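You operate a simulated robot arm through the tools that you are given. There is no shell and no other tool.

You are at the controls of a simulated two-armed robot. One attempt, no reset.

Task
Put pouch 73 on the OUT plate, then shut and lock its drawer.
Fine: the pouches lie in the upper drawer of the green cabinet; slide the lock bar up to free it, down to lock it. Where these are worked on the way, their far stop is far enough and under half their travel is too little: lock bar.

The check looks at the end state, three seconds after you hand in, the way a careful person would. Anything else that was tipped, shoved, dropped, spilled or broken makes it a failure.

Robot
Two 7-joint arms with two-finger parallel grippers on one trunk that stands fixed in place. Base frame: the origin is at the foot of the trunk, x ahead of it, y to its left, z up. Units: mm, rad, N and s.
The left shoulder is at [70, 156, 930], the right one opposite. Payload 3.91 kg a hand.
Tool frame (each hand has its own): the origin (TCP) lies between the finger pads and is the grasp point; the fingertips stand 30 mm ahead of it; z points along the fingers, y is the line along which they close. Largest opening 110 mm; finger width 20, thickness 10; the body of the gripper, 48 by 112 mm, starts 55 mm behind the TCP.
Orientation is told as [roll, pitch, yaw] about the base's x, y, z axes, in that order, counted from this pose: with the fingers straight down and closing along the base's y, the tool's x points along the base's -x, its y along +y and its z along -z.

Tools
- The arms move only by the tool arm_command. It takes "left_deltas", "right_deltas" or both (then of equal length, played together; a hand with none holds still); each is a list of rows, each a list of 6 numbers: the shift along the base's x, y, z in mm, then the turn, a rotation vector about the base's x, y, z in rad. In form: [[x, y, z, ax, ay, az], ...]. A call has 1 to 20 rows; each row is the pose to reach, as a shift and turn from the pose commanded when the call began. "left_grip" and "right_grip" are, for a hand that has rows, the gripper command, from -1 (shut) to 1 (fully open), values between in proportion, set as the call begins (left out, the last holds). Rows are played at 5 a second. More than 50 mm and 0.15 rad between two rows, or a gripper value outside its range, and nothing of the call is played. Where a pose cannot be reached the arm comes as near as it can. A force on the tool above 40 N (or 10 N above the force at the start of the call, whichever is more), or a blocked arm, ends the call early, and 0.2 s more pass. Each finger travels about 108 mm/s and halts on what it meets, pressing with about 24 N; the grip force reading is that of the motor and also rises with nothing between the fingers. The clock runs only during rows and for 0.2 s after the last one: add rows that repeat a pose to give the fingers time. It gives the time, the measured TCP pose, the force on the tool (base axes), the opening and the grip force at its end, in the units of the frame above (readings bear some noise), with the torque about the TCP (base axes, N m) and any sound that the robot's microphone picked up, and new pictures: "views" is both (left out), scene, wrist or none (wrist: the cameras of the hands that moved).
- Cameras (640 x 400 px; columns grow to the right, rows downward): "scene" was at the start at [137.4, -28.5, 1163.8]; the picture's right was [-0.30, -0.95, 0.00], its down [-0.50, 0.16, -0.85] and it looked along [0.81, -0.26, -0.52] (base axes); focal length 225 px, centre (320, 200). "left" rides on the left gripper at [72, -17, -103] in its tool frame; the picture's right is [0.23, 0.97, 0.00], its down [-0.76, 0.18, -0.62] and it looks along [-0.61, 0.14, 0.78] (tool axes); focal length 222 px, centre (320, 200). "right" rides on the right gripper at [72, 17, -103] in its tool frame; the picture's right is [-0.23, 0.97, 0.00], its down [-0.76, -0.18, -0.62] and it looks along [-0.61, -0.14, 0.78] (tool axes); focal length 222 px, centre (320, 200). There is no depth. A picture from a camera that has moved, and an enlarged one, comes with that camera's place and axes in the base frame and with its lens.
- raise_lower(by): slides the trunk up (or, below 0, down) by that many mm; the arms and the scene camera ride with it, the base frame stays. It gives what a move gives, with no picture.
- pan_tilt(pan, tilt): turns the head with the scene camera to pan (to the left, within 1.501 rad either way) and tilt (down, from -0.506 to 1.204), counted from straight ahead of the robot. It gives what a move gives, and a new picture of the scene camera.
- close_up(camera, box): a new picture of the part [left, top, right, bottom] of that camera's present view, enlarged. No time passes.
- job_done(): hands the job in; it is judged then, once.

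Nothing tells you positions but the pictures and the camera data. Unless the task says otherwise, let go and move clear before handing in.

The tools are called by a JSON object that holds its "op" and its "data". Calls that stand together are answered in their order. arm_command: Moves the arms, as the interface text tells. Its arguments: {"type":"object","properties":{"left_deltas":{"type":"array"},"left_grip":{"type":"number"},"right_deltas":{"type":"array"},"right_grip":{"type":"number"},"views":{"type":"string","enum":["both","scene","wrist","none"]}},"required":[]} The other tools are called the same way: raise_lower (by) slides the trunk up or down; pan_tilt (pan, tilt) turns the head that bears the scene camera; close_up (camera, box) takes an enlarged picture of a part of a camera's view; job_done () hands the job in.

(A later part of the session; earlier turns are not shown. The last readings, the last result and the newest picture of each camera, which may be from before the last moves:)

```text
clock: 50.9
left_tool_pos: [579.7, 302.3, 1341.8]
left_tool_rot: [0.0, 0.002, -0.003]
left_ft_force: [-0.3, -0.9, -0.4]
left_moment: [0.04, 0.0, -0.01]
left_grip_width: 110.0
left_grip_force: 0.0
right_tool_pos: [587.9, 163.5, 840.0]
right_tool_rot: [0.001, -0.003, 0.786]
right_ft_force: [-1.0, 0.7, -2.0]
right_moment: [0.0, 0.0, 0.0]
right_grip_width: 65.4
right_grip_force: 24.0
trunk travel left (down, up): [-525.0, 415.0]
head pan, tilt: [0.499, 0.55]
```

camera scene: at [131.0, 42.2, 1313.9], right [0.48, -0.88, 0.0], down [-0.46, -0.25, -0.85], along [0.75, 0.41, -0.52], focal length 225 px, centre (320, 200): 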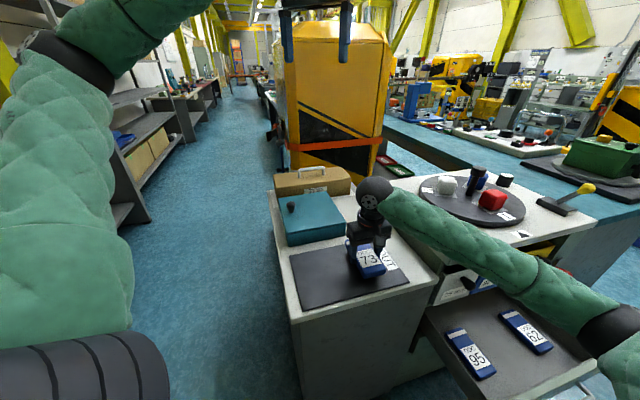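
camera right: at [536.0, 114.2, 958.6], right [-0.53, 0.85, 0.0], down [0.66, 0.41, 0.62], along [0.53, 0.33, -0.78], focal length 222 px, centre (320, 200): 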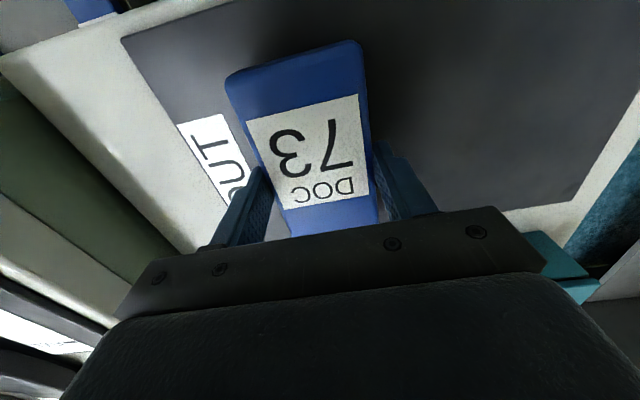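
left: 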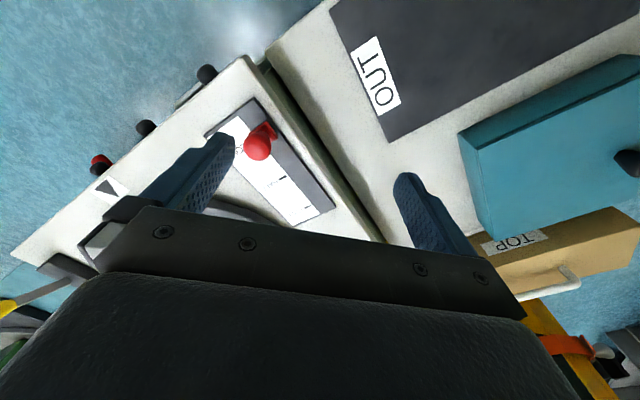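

No touchdown yet at z = 840 (force still about -1 to -2 N from the pouch's weight). I'll go down another few millimetres in small steps.

{"op": "arm_command", "data": {"right_deltas": [[0, 0, -1, 0, 0, 0], [0, 0, -2, 0, 0, 0], [0, 0, -2, 0, 0, 0]], "views": "wrist"}}

{"op": "close_up", "data": {"camera": "scene", "box": [320, 220, 420, 300]}}

```text
clock: 51.7
left_tool_pos: [579.3, 301.4, 1339.9]
left_tool_rot: [0.0, 0.001, 0.0]
left_ft_force: [-0.6, 0.2, -0.1]
left_moment: [0.03, -0.02, -0.03]
left_grip_width: 110.1
left_grip_force: 0.0
right_tool_pos: [588.3, 163.2, 837.9]
right_tool_rot: [0.001, -0.001, 0.785]
right_ft_force: [0.0, -0.2, -0.5]
right_moment: [-0.01, 0.01, -0.01]
right_grip_width: 65.3
right_grip_force: 24.2
trunk travel left (down, up): [-525.0, 415.0]
head pan, tilt: [0.499, 0.55]
camera right: at [524.7, 125.1, 942.8], right [-0.53, 0.85, 0.0], down [0.66, 0.41, 0.62], along [0.53, 0.33, -0.78], focal length 222 px, centre (320, 200)
```

right: 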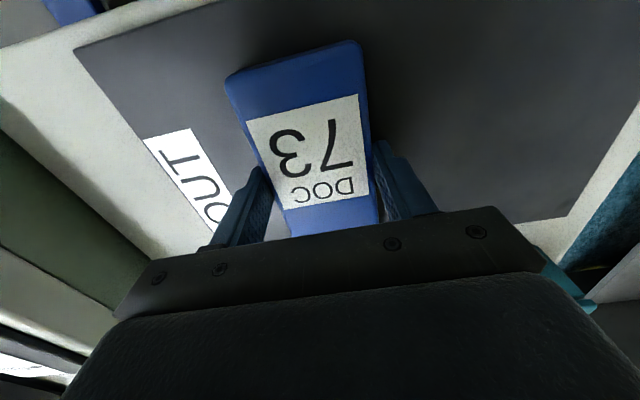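

```text
5.00 times, centred on (370, 260) of scene
camera zoom: at [130.9, 42.2, 1313.9], right [0.48, -0.88, 0.0], down [-0.46, -0.25, -0.85], along [0.75, 0.41, -0.52], focal length 1126 px, centre (70, -100)
```

zoom: 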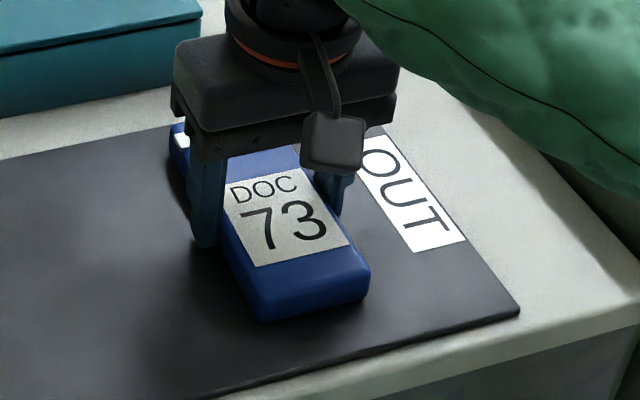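

The pouch is nearly touching. I'll continue in 1 mm steps.

{"op": "arm_command", "data": {"right_deltas": [[0, 0, -1, 0, 0, 0], [0, 0, -2, 0, 0, 0], [0, 0, -2, 0, 0, 0]], "views": "none"}}

```text
clock: 52.5
left_tool_pos: [580.1, 301.2, 1341.4]
left_tool_rot: [0.001, 0.002, -0.001]
left_ft_force: [0.8, 0.0, -1.0]
left_moment: [0.0, 0.01, 0.02]
left_grip_width: 109.7
left_grip_force: 0.0
right_tool_pos: [587.2, 163.9, 837.9]
right_tool_rot: [0.0, -0.002, 0.785]
right_ft_force: [1.8, 1.5, 17.2]
right_moment: [-0.3, 0.1, 0.13]
right_grip_width: 65.4
right_grip_force: 24.2
trunk travel left (down, up): [-525.0, 415.0]
head pan, tilt: [0.499, 0.55]
```

It has touched down (17 N). I'll ease up 1 mm and open the fingers to release.

{"op": "arm_command", "data": {"right_deltas": [[0, 0, 1.2, 0, 0, 0], [0, 0, 1.2, 0, 0, 0]], "views": "none"}}

{"op": "arm_command", "data": {"right_deltas": [[0, 0, 0, 0, 0, 0], [0, 0, 0, 0, 0, 0], [0, 0, 10, 0, 0, 0], [0, 0, 30, 0, 0, 0], [0, 0, 60, 0, 0, 0], [0, 0, 95, 0, 0, 0]], "right_grip": 0.6, "views": "both"}}

```text
clock: 53.1
left_tool_pos: [579.8, 302.5, 1340.6]
left_tool_rot: [0.001, 0.001, -0.001]
left_ft_force: [0.1, 0.1, 0.3]
left_moment: [-0.01, 0.0, -0.04]
left_grip_width: 110.0
left_grip_force: 0.2
right_tool_pos: [587.9, 163.6, 838.8]
right_tool_rot: [0.001, -0.003, 0.786]
right_ft_force: [0.6, 1.9, 10.6]
right_moment: [0.22, -0.34, 0.01]
right_grip_width: 65.3
right_grip_force: 24.4
trunk travel left (down, up): [-525.0, 415.0]
head pan, tilt: [0.499, 0.55]
```

```text
clock: 54.5
left_tool_pos: [579.9, 300.7, 1340.2]
left_tool_rot: [0.0, -0.001, -0.001]
left_ft_force: [0.0, -0.7, -0.2]
left_moment: [-0.01, -0.04, 0.03]
left_grip_width: 110.0
left_grip_force: 0.0
right_tool_pos: [585.2, 163.4, 933.5]
right_tool_rot: [0.002, -0.002, 0.785]
right_ft_force: [0.0, -0.2, -0.1]
right_moment: [-0.01, -0.01, -0.01]
right_grip_width: 88.0
right_grip_force: 0.0
trunk travel left (down, up): [-525.0, 415.0]
head pan, tilt: [0.499, 0.55]
camera scene: at [130.2, 42.2, 1313.9], right [0.48, -0.88, 0.0], down [-0.46, -0.25, -0.85], along [0.75, 0.41, -0.52], focal length 225 px, centre (320, 200)
camera right: at [523.1, 124.8, 1037.5], right [-0.53, 0.85, 0.0], down [0.66, 0.41, 0.62], along [0.53, 0.33, -0.78], focal length 222 px, centre (320, 200)
```

scene: 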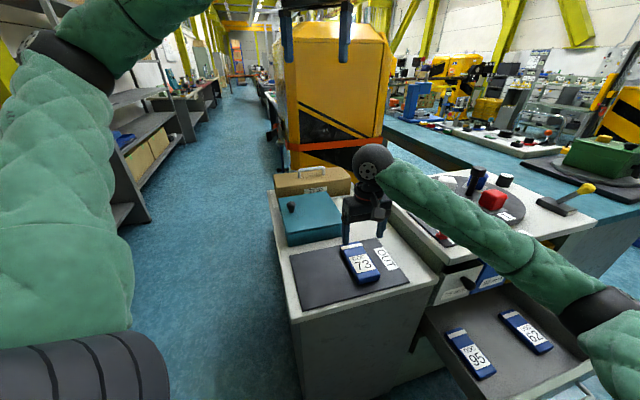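
right: 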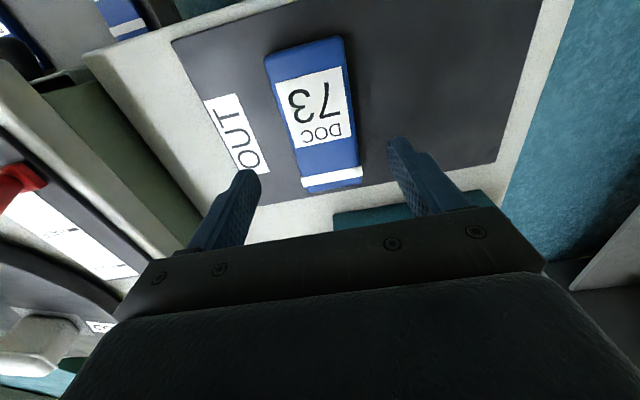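

Pouch 73 lies flat and fully on the OUT plate. Now I'll retrace the route back, clear of the cabinet, to deal with the drawer.

{"op": "arm_command", "data": {"right_deltas": [[0, 0, 48, 0, 0, 0], [-6, -38, 54, 0, 0, 0], [-12, -78, 54, 0, 0, 0], [-12, -118, 54, 0, 0, 0], [-8, -158, 54, 0, 0, 0], [0, -198, 54, 0, 0, 0], [8, -238, 54, 0, 0, 0], [15, -278, 54, 0, 0, 0], [18, -316, 54, 0, 0, 0]], "right_grip": 0.0, "views": "scene"}}

```text
clock: 56.5
left_tool_pos: [578.9, 299.7, 1341.4]
left_tool_rot: [-0.001, 0.001, -0.001]
left_ft_force: [0.4, -0.1, 0.4]
left_moment: [-0.02, 0.0, -0.04]
left_grip_width: 110.0
left_grip_force: 0.2
right_tool_pos: [606.3, -154.1, 986.2]
right_tool_rot: [0.0, -0.004, 0.786]
right_ft_force: [0.1, -0.3, 0.1]
right_moment: [0.0, 0.02, 0.01]
right_grip_width: 54.9
right_grip_force: 0.1
trunk travel left (down, up): [-525.0, 415.0]
head pan, tilt: [0.499, 0.55]
camera scene: at [130.3, 41.1, 1314.1], right [0.48, -0.88, 0.0], down [-0.46, -0.25, -0.85], along [0.75, 0.41, -0.52], focal length 225 px, centre (320, 200)
```

scene: 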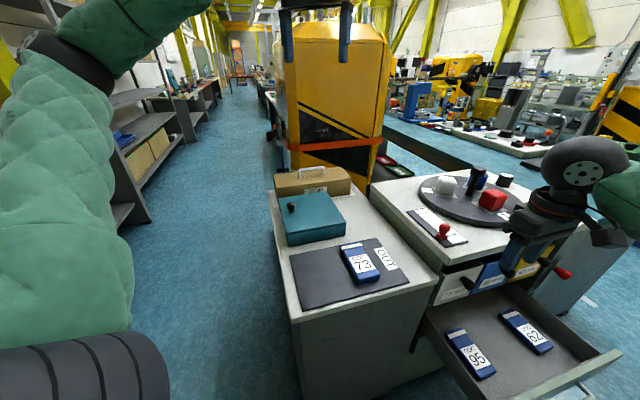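

Pouch 73 rests well on the plate. I'll move the right hand out in front of the open drawer while turning it back to the handle-gripping yaw, then turn the head back.

{"op": "arm_command", "data": {"right_deltas": [[-4, -22, 0, 0, 0, -0.146], [-10, -46, 0, 0, 0, -0.292], [-16, -70, 0, 0, 0, -0.438], [-22, -94, 0, 0, 0, -0.584], [-28, -118, 0, 0, 0, -0.73], [-34, -142, 0, 0, 0, -0.876], [-40, -166, 0, 0, 0, -1.022], [-46, -190, 0, 0, 0, -1.168], [-52, -214, 0, 0, 0, -1.314], [-58, -238, 0, 0, 0, -1.46], [-64, -260, 0, 0, 0, -1.606], [-70, -276, 0, 0, 0, -1.75]], "views": "none"}}

{"op": "pan_tilt", "data": {"pan": -0.307, "tilt": 0.552}}

```text
clock: 59.1
left_tool_pos: [579.4, 301.0, 1341.2]
left_tool_rot: [0.0, 0.0, -0.001]
left_ft_force: [-0.5, 0.0, -0.6]
left_moment: [0.03, 0.0, 0.0]
left_grip_width: 109.9
left_grip_force: 0.1
right_tool_pos: [535.9, -429.5, 988.2]
right_tool_rot: [0.001, -0.002, -0.967]
right_ft_force: [0.2, -0.2, 0.1]
right_moment: [-0.02, 0.01, 0.0]
right_grip_width: 54.7
right_grip_force: 0.0
trunk travel left (down, up): [-525.0, 415.0]
head pan, tilt: [0.499, 0.55]
```

```text
clock: 60.3
left_tool_pos: [578.4, 301.8, 1341.1]
left_tool_rot: [0.0, 0.0, -0.002]
left_ft_force: [0.8, 0.3, -0.3]
left_moment: [-0.03, 0.02, 0.0]
left_grip_width: 110.1
left_grip_force: 0.0
right_tool_pos: [536.7, -429.2, 987.2]
right_tool_rot: [0.001, -0.001, -0.967]
right_ft_force: [-0.3, -0.7, -0.3]
right_moment: [-0.01, 0.0, 0.01]
right_grip_width: 55.1
right_grip_force: 0.1
trunk travel left (down, up): [-525.0, 415.0]
head pan, tilt: [-0.307, 0.552]
camera scene: at [137.4, -28.2, 1313.8], right [-0.3, -0.95, 0.0], down [-0.5, 0.16, -0.85], along [0.81, -0.26, -0.52], focal length 225 px, centre (320, 200)
```

scene: 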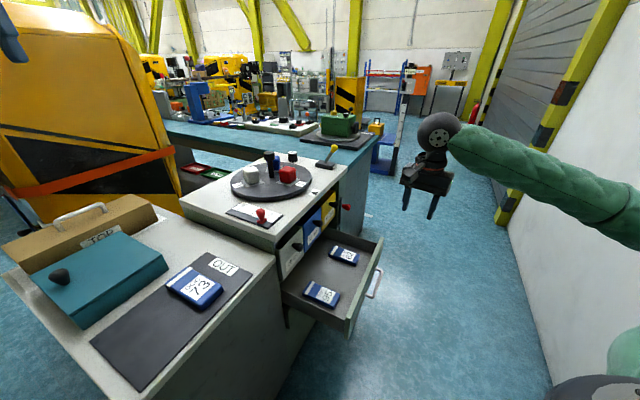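

All clear. I'll lower the trunk 150 mm back to its original height for the handle work.

{"op": "raise_lower", "data": {"by": -150}}

```text
clock: 62.0
left_tool_pos: [579.8, 298.9, 1190.9]
left_tool_rot: [-0.001, 0.003, -0.001]
left_ft_force: [0.6, -1.1, 0.6]
left_moment: [-0.01, -0.01, 0.03]
left_grip_width: 109.8
left_grip_force: 0.0
right_tool_pos: [535.4, -428.3, 836.5]
right_tool_rot: [-0.001, -0.002, -0.965]
right_ft_force: [0.3, -0.3, -0.6]
right_moment: [0.0, -0.01, 0.03]
right_grip_width: 55.3
right_grip_force: 0.0
trunk travel left (down, up): [-375.0, 565.0]
head pan, tilt: [-0.307, 0.552]
```

Next I'll tilt back to the handle-gripping orientation, in two stages so I can watch the posture.

{"op": "arm_command", "data": {"right_deltas": [[0, -6, -22, 0.0739, -0.1063, 0], [0, -12, -44, 0.1478, -0.2126, 0], [0, -18, -66, 0.2217, -0.3189, 0], [0, -24, -88, 0.2956, -0.4252, 0]], "right_grip": -0.5, "views": "scene"}}

```text
clock: 63.0
left_tool_pos: [579.2, 302.1, 1190.0]
left_tool_rot: [0.001, 0.002, 0.0]
left_ft_force: [-0.1, -0.1, -0.3]
left_moment: [0.01, 0.0, 0.0]
left_grip_width: 109.7
left_grip_force: 0.0
right_tool_pos: [536.2, -453.2, 749.4]
right_tool_rot: [0.519, -0.001, -0.966]
right_ft_force: [0.1, 0.4, -0.5]
right_moment: [0.0, 0.0, 0.04]
right_grip_width: 27.6
right_grip_force: 0.1
trunk travel left (down, up): [-375.0, 565.0]
head pan, tilt: [-0.307, 0.552]
camera scene: at [137.2, -28.1, 1163.8], right [-0.3, -0.95, 0.0], down [-0.5, 0.16, -0.85], along [0.81, -0.26, -0.52], focal length 225 px, centre (320, 200)
```

scene: 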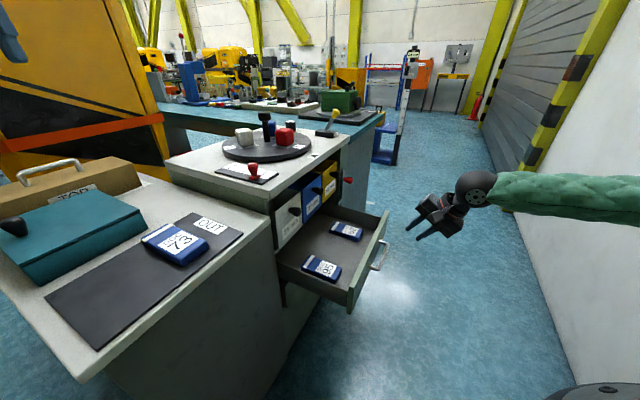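

{"op": "arm_command", "data": {"right_deltas": [[4, -6, -32, 0.0739, -0.1063, 0], [8, -12, -64, 0.1478, -0.2126, 0]], "views": "none"}}

```text
clock: 63.6
left_tool_pos: [579.9, 300.0, 1189.6]
left_tool_rot: [0.001, 0.003, -0.002]
left_ft_force: [-1.1, -0.6, -0.5]
left_moment: [0.02, -0.01, -0.02]
left_grip_width: 109.9
left_grip_force: 0.1
right_tool_pos: [543.8, -466.0, 684.6]
right_tool_rot: [0.778, 0.001, -0.968]
right_ft_force: [0.1, 0.6, 0.2]
right_moment: [0.02, -0.03, 0.04]
right_grip_width: 27.6
right_grip_force: 0.0
trunk travel left (down, up): [-375.0, 565.0]
head pan, tilt: [-0.307, 0.552]
```

The posture is tracking well. I'll finish the tilt and arrive at the standoff in front of the handle.

{"op": "arm_command", "data": {"right_deltas": [[1, -4, -31, 0.0739, -0.1063, 0], [2, -8, -62, 0.1478, -0.2126, 0]], "views": "both"}}

{"op": "close_up", "data": {"camera": "right", "box": [220, 0, 420, 200]}}

{"op": "close_up", "data": {"camera": "scene", "box": [330, 210, 450, 310]}}

```text
clock: 64.2
left_tool_pos: [579.5, 298.9, 1192.1]
left_tool_rot: [0.002, 0.001, -0.002]
left_ft_force: [0.6, -0.4, 0.7]
left_moment: [0.03, 0.0, 0.01]
left_grip_width: 110.0
left_grip_force: 0.1
right_tool_pos: [545.6, -472.6, 623.8]
right_tool_rot: [1.039, 0.002, -0.964]
right_ft_force: [1.1, 0.7, 1.1]
right_moment: [-0.06, 0.06, 0.03]
right_grip_width: 27.7
right_grip_force: 0.0
trunk travel left (down, up): [-375.0, 565.0]
head pan, tilt: [-0.307, 0.552]
camera scene: at [137.3, -29.8, 1164.1], right [-0.3, -0.95, 0.0], down [-0.5, 0.16, -0.85], along [0.81, -0.26, -0.52], focal length 225 px, centre (320, 200)
camera right: at [438.2, -458.8, 690.8], right [0.54, 0.09, 0.84], down [-0.08, -0.98, 0.16], along [0.84, -0.15, -0.52], focal length 222 px, centre (320, 200)
```

scene: 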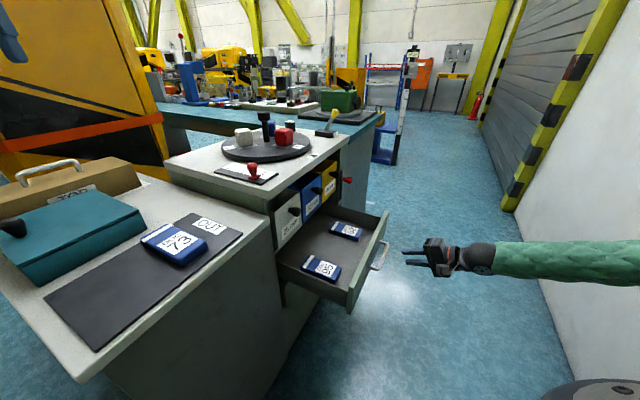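
right: 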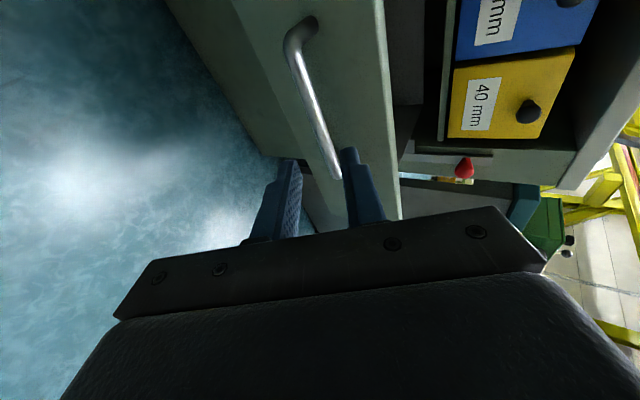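

```text
2.00 times, centred on (320, 100) of right
camera zoom: at [438.2, -458.8, 690.8], right [0.54, 0.09, 0.84], down [-0.08, -0.98, 0.16], along [0.84, -0.15, -0.52], focal length 444 px, centre (320, 400)
```

zoom: 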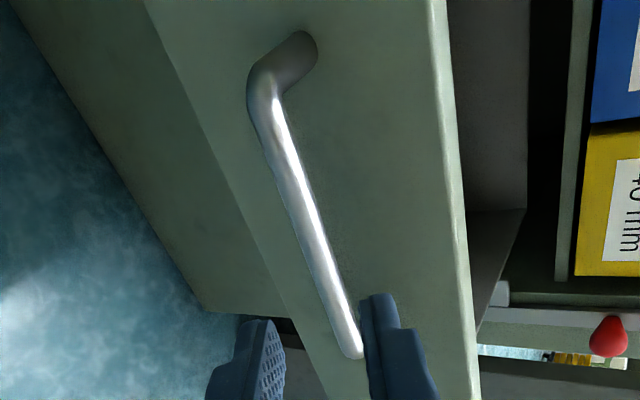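

```text
4.00 times, centred on (390, 260) of scene
camera zoom: at [137.3, -29.8, 1164.1], right [-0.3, -0.95, 0.0], down [-0.5, 0.16, -0.85], along [0.81, -0.26, -0.52], focal length 900 px, centre (40, -40)
```

zoom: 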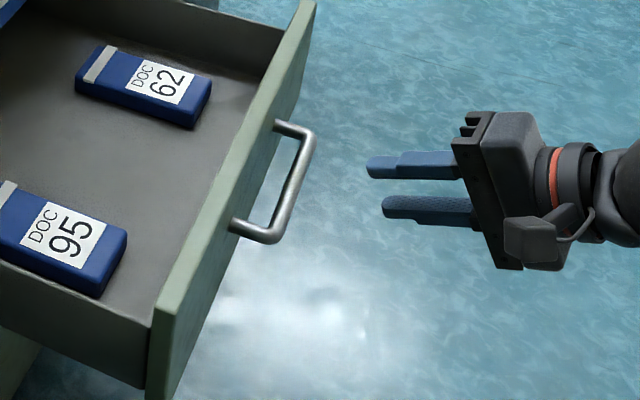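

The view matches my earlier release pose almost exactly. I'll approach the handle again along the tool axis, pausing just short of it.

{"op": "arm_command", "data": {"right_deltas": [[15, 9.5, -11, 0, -0.005, -0.005], [30, 18.5, -22, -0.01, -0.01, -0.005], [44, 27, -33, -0.01, -0.014, -0.005]], "views": "wrist"}}

{"op": "close_up", "data": {"camera": "right", "box": [220, 60, 420, 260]}}

{"op": "close_up", "data": {"camera": "scene", "box": [345, 210, 435, 290]}}

```text
clock: 65.0
left_tool_pos: [580.7, 299.0, 1191.7]
left_tool_rot: [0.004, 0.003, -0.001]
left_ft_force: [0.4, -1.1, 0.1]
left_moment: [0.02, -0.02, 0.02]
left_grip_width: 110.2
left_grip_force: 0.0
right_tool_pos: [590.8, -447.1, 589.7]
right_tool_rot: [1.043, -0.013, -0.971]
right_ft_force: [-0.5, -0.5, -1.0]
right_moment: [0.02, -0.01, -0.02]
right_grip_width: 27.4
right_grip_force: 0.0
trunk travel left (down, up): [-375.0, 565.0]
head pan, tilt: [-0.307, 0.552]
camera right: at [481.8, -430.8, 656.2], right [0.53, 0.1, 0.84], down [-0.09, -0.98, 0.17], along [0.84, -0.17, -0.51], focal length 222 px, centre (320, 200)
```

right: 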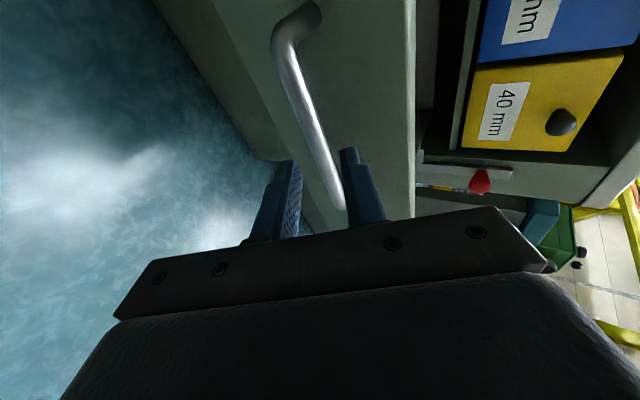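

```text
2.00 times, centred on (320, 160) of right
camera zoom: at [481.8, -430.8, 656.2], right [0.53, 0.1, 0.84], down [-0.09, -0.98, 0.17], along [0.84, -0.17, -0.51], focal length 444 px, centre (320, 280)
```

zoom: 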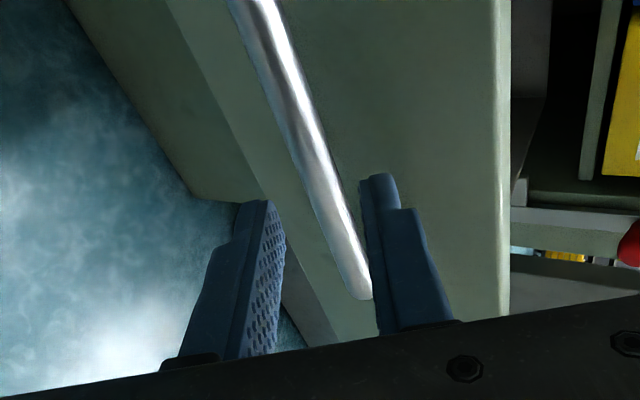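

```text
5.00 times, centred on (390, 250) of scene
camera zoom: at [137.6, -29.1, 1163.7], right [-0.3, -0.95, 0.0], down [-0.5, 0.16, -0.85], along [0.81, -0.26, -0.52], focal length 1126 px, centre (-30, -50)
```

zoom: 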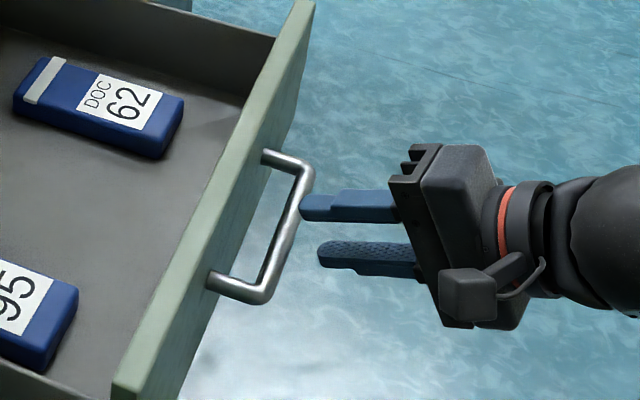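

Alignment matches the previous successful approach. I'll make the final 29 mm in and close on the bar.

{"op": "arm_command", "data": {"right_deltas": [[7, 5, -5, 0, 0, 0], [14, 10, -10, 0, 0, 0], [20, 14.5, -14.5, 0, 0, 0]], "views": "none"}}

{"op": "close_up", "data": {"camera": "right", "box": [220, 60, 420, 260]}}

{"op": "close_up", "data": {"camera": "scene", "box": [345, 210, 435, 290]}}

```text
clock: 65.8
left_tool_pos: [579.7, 301.1, 1191.2]
left_tool_rot: [0.0, 0.002, -0.002]
left_ft_force: [0.0, 0.3, -0.5]
left_moment: [0.03, 0.04, -0.03]
left_grip_width: 109.8
left_grip_force: 0.0
right_tool_pos: [609.1, -432.0, 575.4]
right_tool_rot: [1.043, -0.015, -0.972]
right_ft_force: [-0.5, -0.2, -0.3]
right_moment: [0.01, 0.02, -0.01]
right_grip_width: 27.6
right_grip_force: 0.1
trunk travel left (down, up): [-375.0, 565.0]
head pan, tilt: [-0.307, 0.552]
```

```text
2.00 times, centred on (320, 160) of right
camera zoom: at [502.0, -415.8, 642.0], right [0.53, 0.1, 0.84], down [-0.09, -0.98, 0.17], along [0.85, -0.17, -0.51], focal length 444 px, centre (320, 280)
```

zoom: 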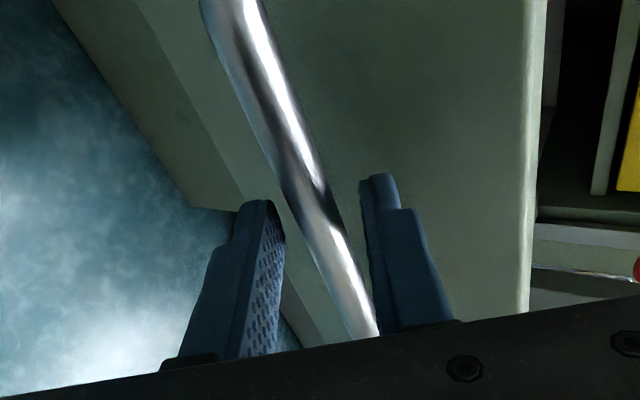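

```text
5.00 times, centred on (390, 250) of scene
camera zoom: at [137.4, -28.5, 1163.8], right [-0.3, -0.95, 0.0], down [-0.5, 0.16, -0.85], along [0.81, -0.26, -0.52], focal length 1126 px, centre (-30, -50)
```

zoom: 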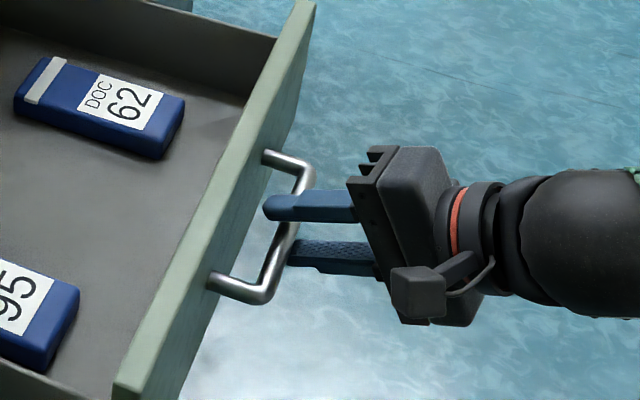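

The bar is between the fingers again. I'll close and confirm the grip.

{"op": "arm_command", "data": {"right_deltas": [[0, 0, 0, 0, 0, 0], [0, 0, 0, 0, 0, 0], [0, 0, 0, 0, 0, 0]], "right_grip": -1, "views": "none"}}

```text
clock: 66.6
left_tool_pos: [580.2, 300.7, 1190.0]
left_tool_rot: [0.0, 0.002, -0.003]
left_ft_force: [0.2, 0.1, -1.0]
left_moment: [0.0, 0.01, 0.01]
left_grip_width: 110.1
left_grip_force: 0.0
right_tool_pos: [610.6, -431.9, 575.5]
right_tool_rot: [1.042, -0.016, -0.97]
right_ft_force: [-0.9, -0.9, -3.3]
right_moment: [-0.7, -0.65, 0.36]
right_grip_width: 15.1
right_grip_force: 44.5
trunk travel left (down, up): [-375.0, 565.0]
head pan, tilt: [-0.307, 0.552]
```

The grip is good with very low side load. I'll push the drawer straight in along (0.707, 0.707).

{"op": "arm_command", "data": {"right_deltas": [[5, 5, 0, 0, 0, 0], [12, 12, 0, 0, 0, 0], [20, 20, 0, 0, 0, 0], [28, 28, 0, 0, 0, 0], [36, 36, 0, 0, 0, 0], [44, 44, 0, 0, 0, 0], [52, 52, 0, 0, 0, 0], [60, 60, 0, 0, 0, 0], [68, 68, 0, 0, 0, 0], [76, 76, 0, 0, 0, 0], [84, 84, 0, 0, 0, 0]], "views": "scene"}}

```text
clock: 69.0
left_tool_pos: [578.8, 300.1, 1190.8]
left_tool_rot: [-0.001, 0.003, -0.003]
left_ft_force: [0.0, 0.0, -0.6]
left_moment: [0.0, -0.02, -0.01]
left_grip_width: 110.0
left_grip_force: 0.1
right_tool_pos: [693.8, -347.0, 574.9]
right_tool_rot: [1.044, -0.016, -0.97]
right_ft_force: [-0.4, 1.7, -4.7]
right_moment: [-0.49, -0.38, 0.87]
right_grip_width: 15.3
right_grip_force: 45.0
trunk travel left (down, up): [-375.0, 565.0]
head pan, tilt: [-0.307, 0.552]
camera scene: at [137.5, -28.2, 1163.8], right [-0.3, -0.95, 0.0], down [-0.5, 0.16, -0.85], along [0.81, -0.26, -0.52], focal length 225 px, centre (320, 200)
```

scene: 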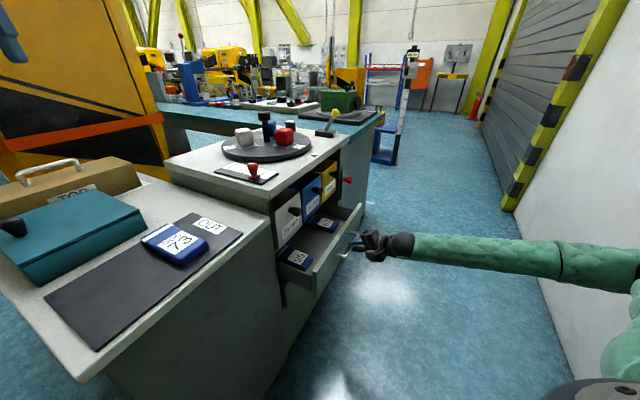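

It's sliding smoothly with almost no force. I'll continue most of the remaining way.

{"op": "arm_command", "data": {"right_deltas": [[6, 6, 0, 0, 0, 0], [14, 14, 0, 0, 0, 0], [22, 22, 0, 0, 0, 0], [30, 30, 0, 0, 0, 0], [38, 38, 0, 0, 0, 0], [46, 46, 0, 0, 0, 0], [54, 54, 0, 0, 0, 0], [62, 62, 0, 0, 0, 0], [70, 70, 0, 0, 0, 0], [77, 77, 0, 0, 0, 0], [83, 83, 0, 0, 0, 0]], "views": "both"}}

```text
clock: 71.4
left_tool_pos: [579.8, 301.2, 1190.3]
left_tool_rot: [0.0, 0.001, -0.002]
left_ft_force: [0.5, 0.1, 0.5]
left_moment: [0.03, 0.04, -0.02]
left_grip_width: 110.0
left_grip_force: 0.0
right_tool_pos: [776.8, -265.2, 575.8]
right_tool_rot: [1.041, -0.016, -0.971]
right_ft_force: [-2.8, 3.4, -1.6]
right_moment: [-0.49, -0.48, 0.75]
right_grip_width: 15.3
right_grip_force: 44.6
trunk travel left (down, up): [-375.0, 565.0]
head pan, tilt: [-0.307, 0.552]
camera scene: at [137.3, -28.0, 1163.9], right [-0.3, -0.95, 0.0], down [-0.5, 0.16, -0.85], along [0.81, -0.26, -0.52], focal length 225 px, centre (320, 200)
camera right: at [669.0, -248.6, 642.1], right [0.53, 0.1, 0.84], down [-0.09, -0.98, 0.17], along [0.85, -0.17, -0.51], focal length 222 px, centre (320, 200)
```

scene: 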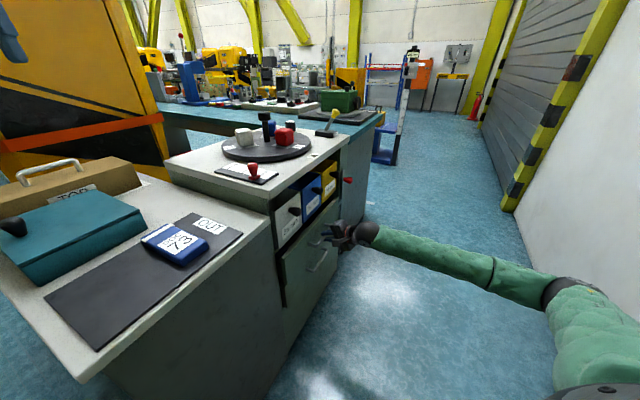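
right: 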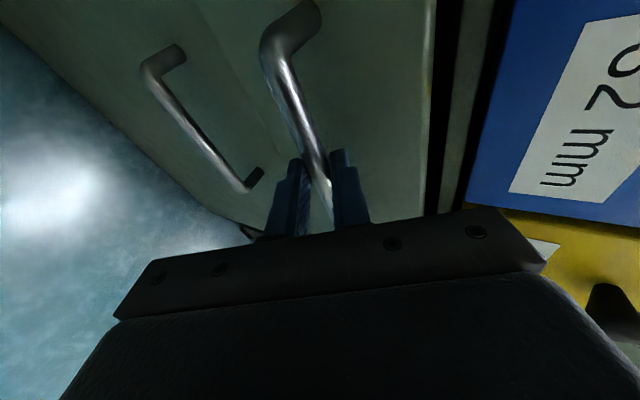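

About 16 mm remain. I'll push slowly until it seats against its stop.

{"op": "arm_command", "data": {"right_deltas": [[2.5, 2.5, 0, 0, 0, 0], [5, 5, 0, 0, 0, 0], [7.5, 7.5, 0, 0, 0, 0], [9.5, 9.5, 0, 0, 0, 0], [11, 11, 0, 0, 0, 0], [12.5, 12.5, 0, 0, 0, 0], [13.5, 13.5, 0, 0, 0, 0]], "views": "both"}}

{"op": "close_up", "data": {"camera": "scene", "box": [270, 170, 370, 310]}}

```text
clock: 72.9
left_tool_pos: [578.1, 300.0, 1191.7]
left_tool_rot: [0.001, 0.0, 0.0]
left_ft_force: [-0.1, -0.8, -0.2]
left_moment: [0.0, -0.01, -0.01]
left_grip_width: 109.6
left_grip_force: 0.0
right_tool_pos: [787.5, -254.6, 576.3]
right_tool_rot: [1.036, -0.019, -0.972]
right_ft_force: [-33.1, -23.9, 9.2]
right_moment: [-0.77, -0.34, 0.5]
right_grip_width: 15.3
right_grip_force: 45.4
trunk travel left (down, up): [-375.0, 565.0]
head pan, tilt: [-0.307, 0.552]
stopped in row 7 (right hand): the force on the tool passed its limit at 45 N (the readings are from after the stop); the commanded pose is now the measured one
camera scene: at [134.9, -29.3, 1164.3], right [-0.3, -0.95, 0.0], down [-0.5, 0.16, -0.85], along [0.81, -0.26, -0.52], focal length 225 px, centre (320, 200)
camera right: at [680.2, -237.4, 642.1], right [0.53, 0.1, 0.84], down [-0.09, -0.98, 0.18], along [0.84, -0.17, -0.51], focal length 222 px, centre (320, 200)
```

scene: 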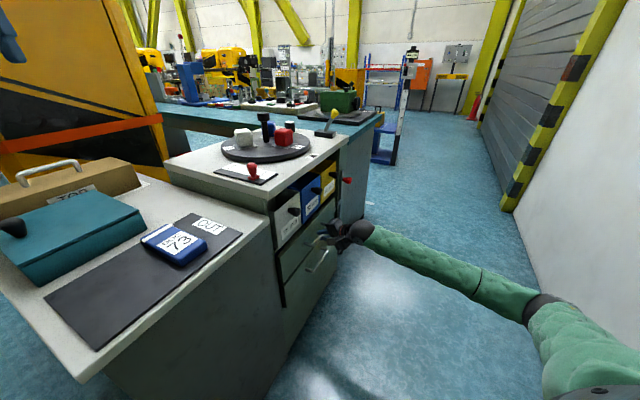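
right: 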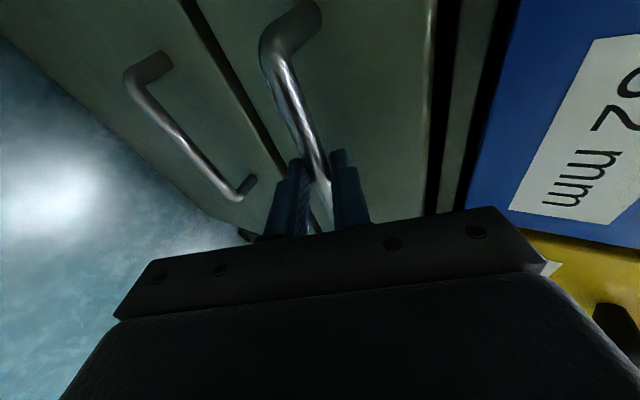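

```text
2.86 times, centred on (320, 240) of scene
camera zoom: at [134.9, -29.3, 1164.3], right [-0.3, -0.95, 0.0], down [-0.5, 0.16, -0.85], along [0.81, -0.26, -0.52], focal length 643 px, centre (320, 86)
```

zoom: 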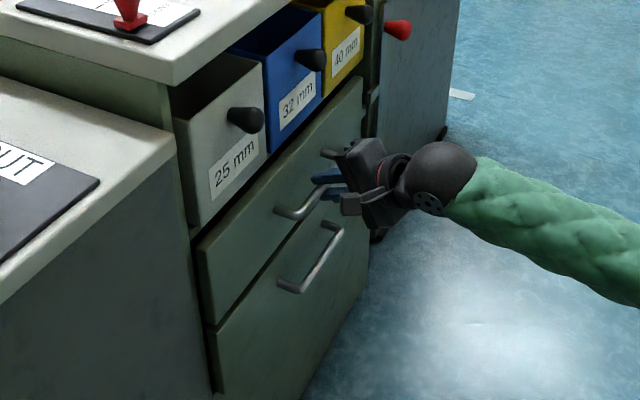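

The drawer is seated at its original closed position (it stopped at 45 N). I'll open the fingers and back off along the tool axis without tugging the handle.

{"op": "arm_command", "data": {"right_deltas": [[0, 0, 0, 0, 0, 0], [0, 0, 0, 0, 0, 0], [-7, -5, 5, 0, 0, 0], [-21, -14.5, 15, 0, 0, 0], [-43, -29, 30.5, 0, 0, 0], [-70, -47.5, 50, 0, 0, 0]], "right_grip": -0.5, "views": "both"}}

{"op": "close_up", "data": {"camera": "right", "box": [160, 0, 420, 230]}}

```text
clock: 74.3
left_tool_pos: [578.8, 302.4, 1191.2]
left_tool_rot: [0.0, -0.001, 0.0]
left_ft_force: [-0.8, -0.2, 0.1]
left_moment: [0.0, 0.03, 0.0]
left_grip_width: 110.1
left_grip_force: 0.2
right_tool_pos: [720.0, -299.8, 624.3]
right_tool_rot: [1.039, -0.016, -0.967]
right_ft_force: [-0.9, -0.6, 0.5]
right_moment: [-0.02, 0.03, -0.01]
right_grip_width: 27.5
right_grip_force: 0.0
trunk travel left (down, up): [-375.0, 565.0]
head pan, tilt: [-0.307, 0.552]
camera scene: at [137.0, -28.1, 1163.8], right [-0.3, -0.95, 0.0], down [-0.5, 0.16, -0.85], along [0.81, -0.26, -0.52], focal length 225 px, centre (320, 200)
camera right: at [612.3, -282.3, 691.7], right [0.53, 0.1, 0.84], down [-0.09, -0.98, 0.18], along [0.84, -0.17, -0.51], focal length 222 px, centre (320, 200)
```

scene: 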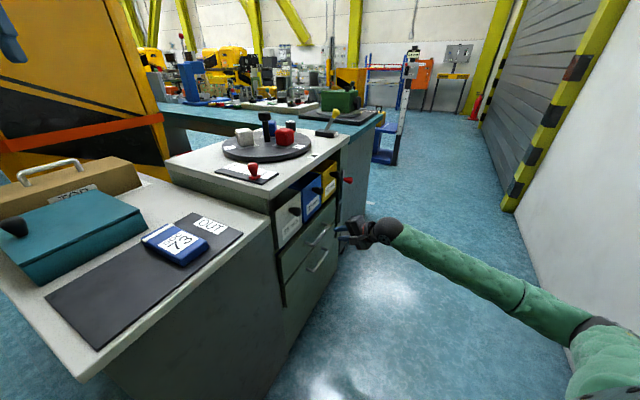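
right: 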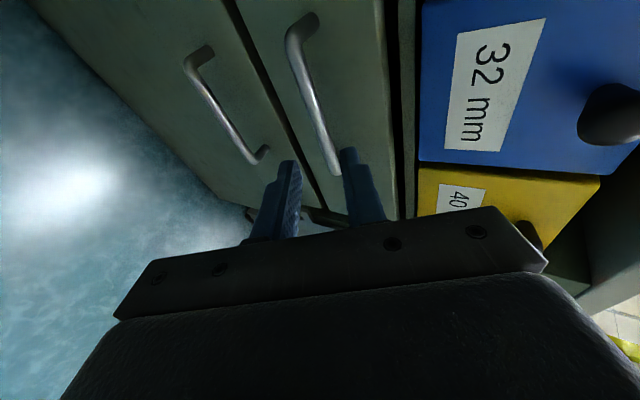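

```text
1.74 times, centred on (290, 115) of right
camera zoom: at [612.3, -282.3, 691.7], right [0.53, 0.1, 0.84], down [-0.09, -0.98, 0.18], along [0.84, -0.17, -0.51], focal length 386 px, centre (372, 348)
```

zoom: 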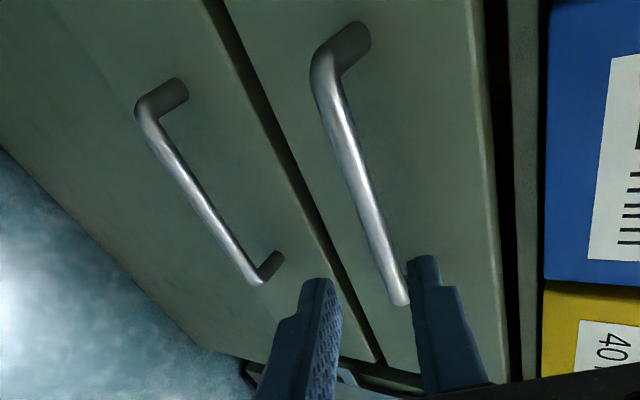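

The drawer is flush. Next I'll close the fingers and move to a standoff above and in front of the lock knob.

{"op": "arm_command", "data": {"right_deltas": [[20, -34, 15, 0, 0, 0], [42, -68, 32, 0, 0, 0], [65, -102, 50, 0, 0, 0], [88, -136, 70, 0, 0, 0], [112, -170, 90, 0, 0, 0], [138, -202, 112, 0, 0, 0], [165, -230, 136, 0, 0, 0]], "right_grip": -1, "views": "both"}}

{"op": "close_up", "data": {"camera": "right", "box": [160, 20, 400, 190]}}

```text
clock: 75.9
left_tool_pos: [579.7, 301.1, 1190.7]
left_tool_rot: [-0.001, 0.002, -0.002]
left_ft_force: [0.4, 0.3, -0.1]
left_moment: [-0.01, -0.03, -0.03]
left_grip_width: 110.0
left_grip_force: 0.0
right_tool_pos: [886.4, -530.0, 760.7]
right_tool_rot: [1.039, -0.015, -0.972]
right_ft_force: [0.1, 0.1, 0.4]
right_moment: [0.0, -0.03, -0.03]
right_grip_width: 0.0
right_grip_force: 23.7
trunk travel left (down, up): [-375.0, 565.0]
head pan, tilt: [-0.307, 0.552]
camera scene: at [137.5, -28.2, 1163.7], right [-0.3, -0.95, 0.0], down [-0.5, 0.16, -0.85], along [0.81, -0.26, -0.52], focal length 225 px, centre (320, 200)
camera right: at [778.6, -514.2, 827.0], right [0.53, 0.1, 0.84], down [-0.09, -0.98, 0.17], along [0.84, -0.17, -0.51], focal length 222 px, centre (320, 200)
```

scene: 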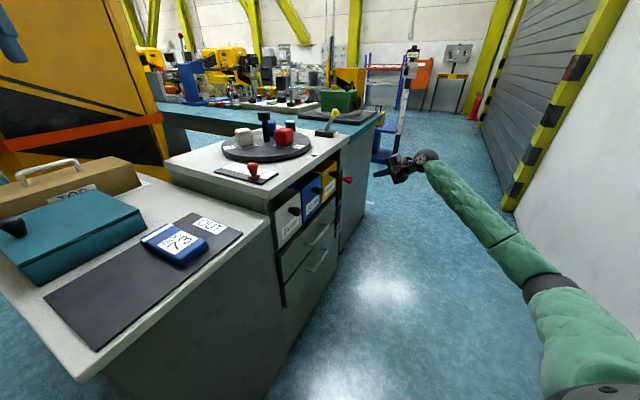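
right: 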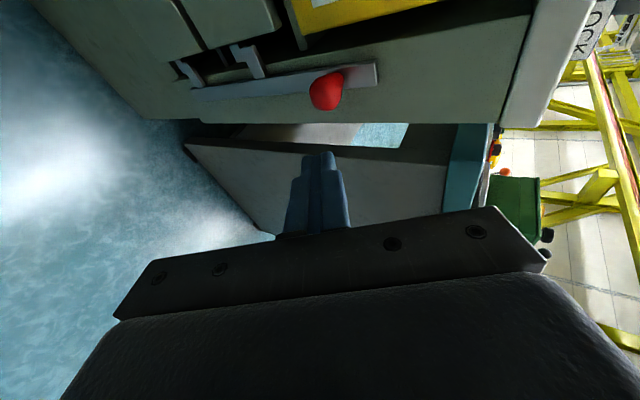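

```text
2.35 times, centred on (280, 105) of right
camera zoom: at [778.6, -514.2, 827.0], right [0.53, 0.1, 0.84], down [-0.09, -0.98, 0.17], along [0.84, -0.17, -0.51], focal length 523 px, centre (414, 424)
```

zoom: 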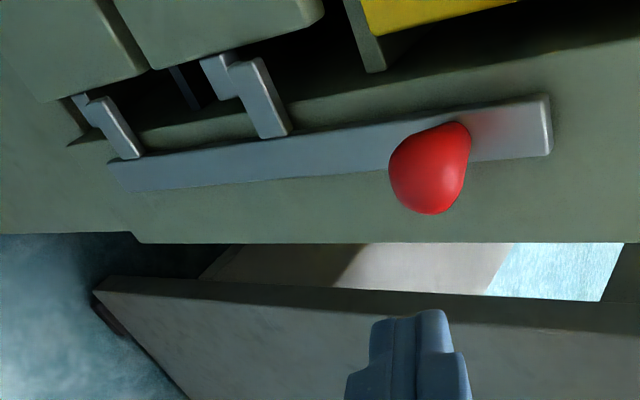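

The lock bar is still up and the knob is at z ≈ 690. I'll move the closed fingers in over the knob, about 25 mm above it.

{"op": "arm_command", "data": {"right_deltas": [[24, 20, 0, 0, 0, 0], [48, 41, 0, 0, 0, 0], [72, 62, 0, 0, 0, 0], [92, 80, 0, 0, 0, 0]], "views": "both"}}

{"op": "close_up", "data": {"camera": "scene", "box": [300, 140, 400, 230]}}

```text
clock: 76.9
left_tool_pos: [580.5, 301.1, 1190.3]
left_tool_rot: [0.0, 0.003, -0.002]
left_ft_force: [-0.6, -0.2, 0.1]
left_moment: [0.05, 0.03, 0.01]
left_grip_width: 110.0
left_grip_force: 0.0
right_tool_pos: [976.2, -451.4, 760.1]
right_tool_rot: [1.036, -0.015, -0.972]
right_ft_force: [0.4, -1.0, -0.5]
right_moment: [-0.05, 0.03, -0.02]
right_grip_width: 0.1
right_grip_force: 23.6
trunk travel left (down, up): [-375.0, 565.0]
head pan, tilt: [-0.307, 0.552]
camera scene: at [137.7, -28.2, 1163.7], right [-0.3, -0.95, 0.0], down [-0.5, 0.16, -0.85], along [0.81, -0.26, -0.52], focal length 225 px, centre (320, 200)
camera right: at [869.3, -433.6, 826.5], right [0.53, 0.1, 0.84], down [-0.09, -0.98, 0.18], along [0.84, -0.17, -0.51], focal length 222 px, centre (320, 200)
```

scene: 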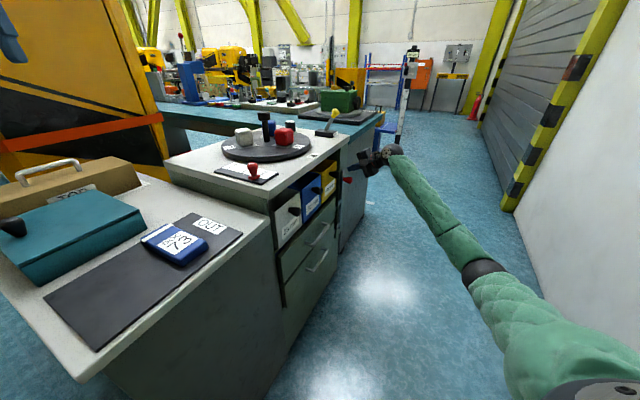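
right: 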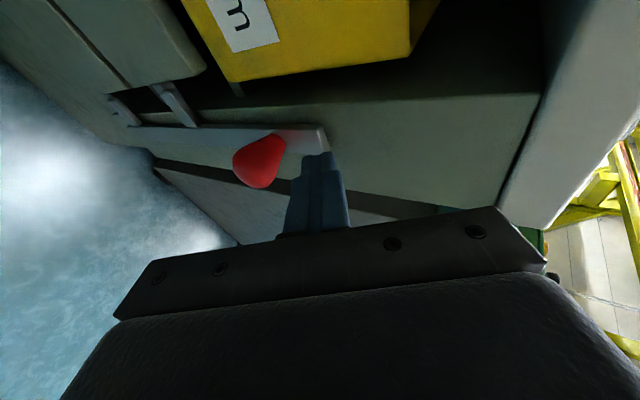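

```text
4.44 times, centred on (350, 185) of scene
camera zoom: at [137.7, -28.2, 1163.7], right [-0.3, -0.95, 0.0], down [-0.5, 0.16, -0.85], along [0.81, -0.26, -0.52], focal length 1000 px, centre (187, 267)
```

zoom: 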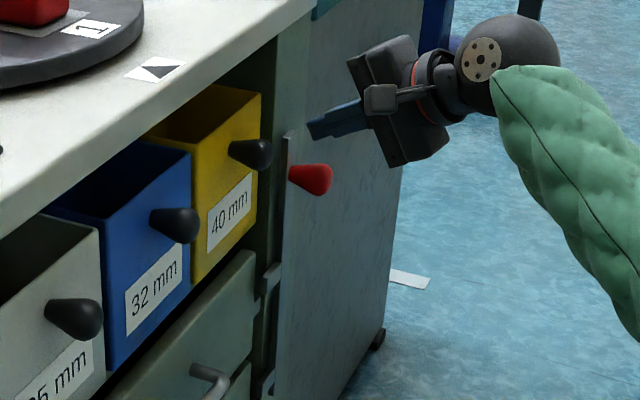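

The fingers are above the knob. I'll press straight down in small steps.

{"op": "arm_command", "data": {"right_deltas": [[2, 1.5, -7, 0, 0, 0], [2, 1.5, -14, 0, 0, 0], [2, 1.5, -21, 0, 0, 0], [2, 1.5, -28, 0, 0, 0], [2, 1.5, -35, 0, 0, 0], [2, 1.5, -41, 0, 0, 0], [2, 1.5, -47, 0, 0, 0]], "views": "wrist"}}

{"op": "close_up", "data": {"camera": "right", "box": [80, 50, 400, 250]}}

{"op": "close_up", "data": {"camera": "scene", "box": [310, 150, 390, 230]}}

```text
clock: 78.5
left_tool_pos: [580.4, 300.7, 1190.5]
left_tool_rot: [-0.001, 0.002, 0.0]
left_ft_force: [0.4, -0.2, 0.0]
left_moment: [0.01, 0.01, -0.02]
left_grip_width: 109.7
left_grip_force: 0.0
right_tool_pos: [978.7, -448.0, 712.2]
right_tool_rot: [1.036, -0.016, -0.971]
right_ft_force: [-0.1, 0.7, -0.4]
right_moment: [0.04, 0.01, 0.03]
right_grip_width: 0.0
right_grip_force: 24.1
trunk travel left (down, up): [-375.0, 565.0]
head pan, tilt: [-0.307, 0.552]
camera right: at [871.0, -432.4, 778.9], right [0.53, 0.1, 0.84], down [-0.09, -0.98, 0.18], along [0.84, -0.17, -0.51], focal length 222 px, centre (320, 200)
```

right: 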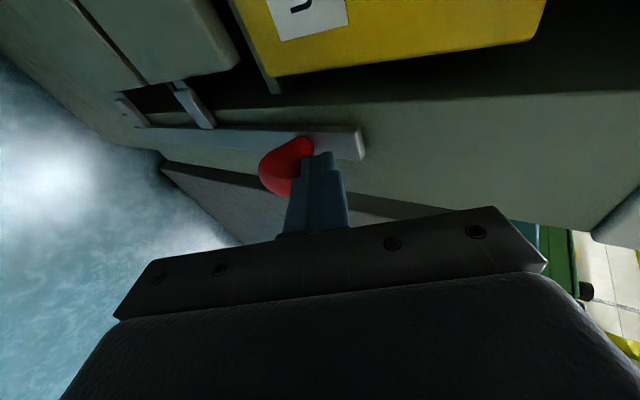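

```text
2.00 times, centred on (240, 150) of right
camera zoom: at [871.0, -432.4, 778.9], right [0.53, 0.1, 0.84], down [-0.09, -0.98, 0.18], along [0.84, -0.17, -0.51], focal length 444 px, centre (480, 300)
```

zoom: 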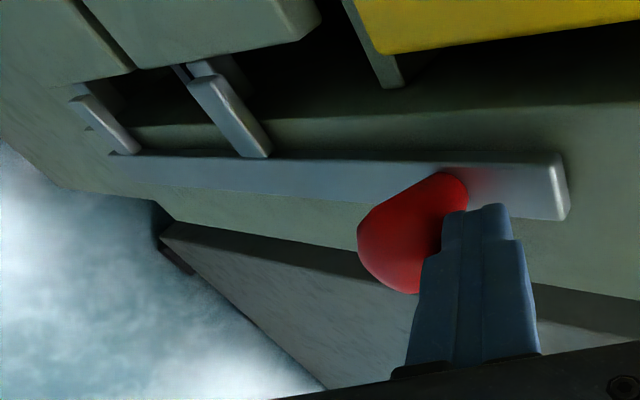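

```text
5.00 times, centred on (350, 190) of scene
camera zoom: at [137.5, -28.2, 1163.8], right [-0.3, -0.95, 0.0], down [-0.5, 0.16, -0.85], along [0.81, -0.26, -0.52], focal length 1126 px, centre (170, 250)
```

zoom: 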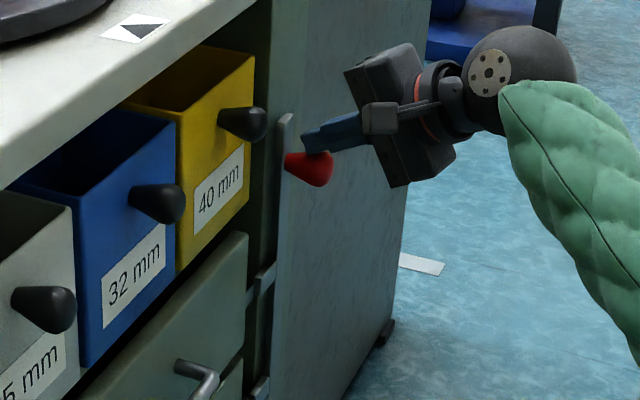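

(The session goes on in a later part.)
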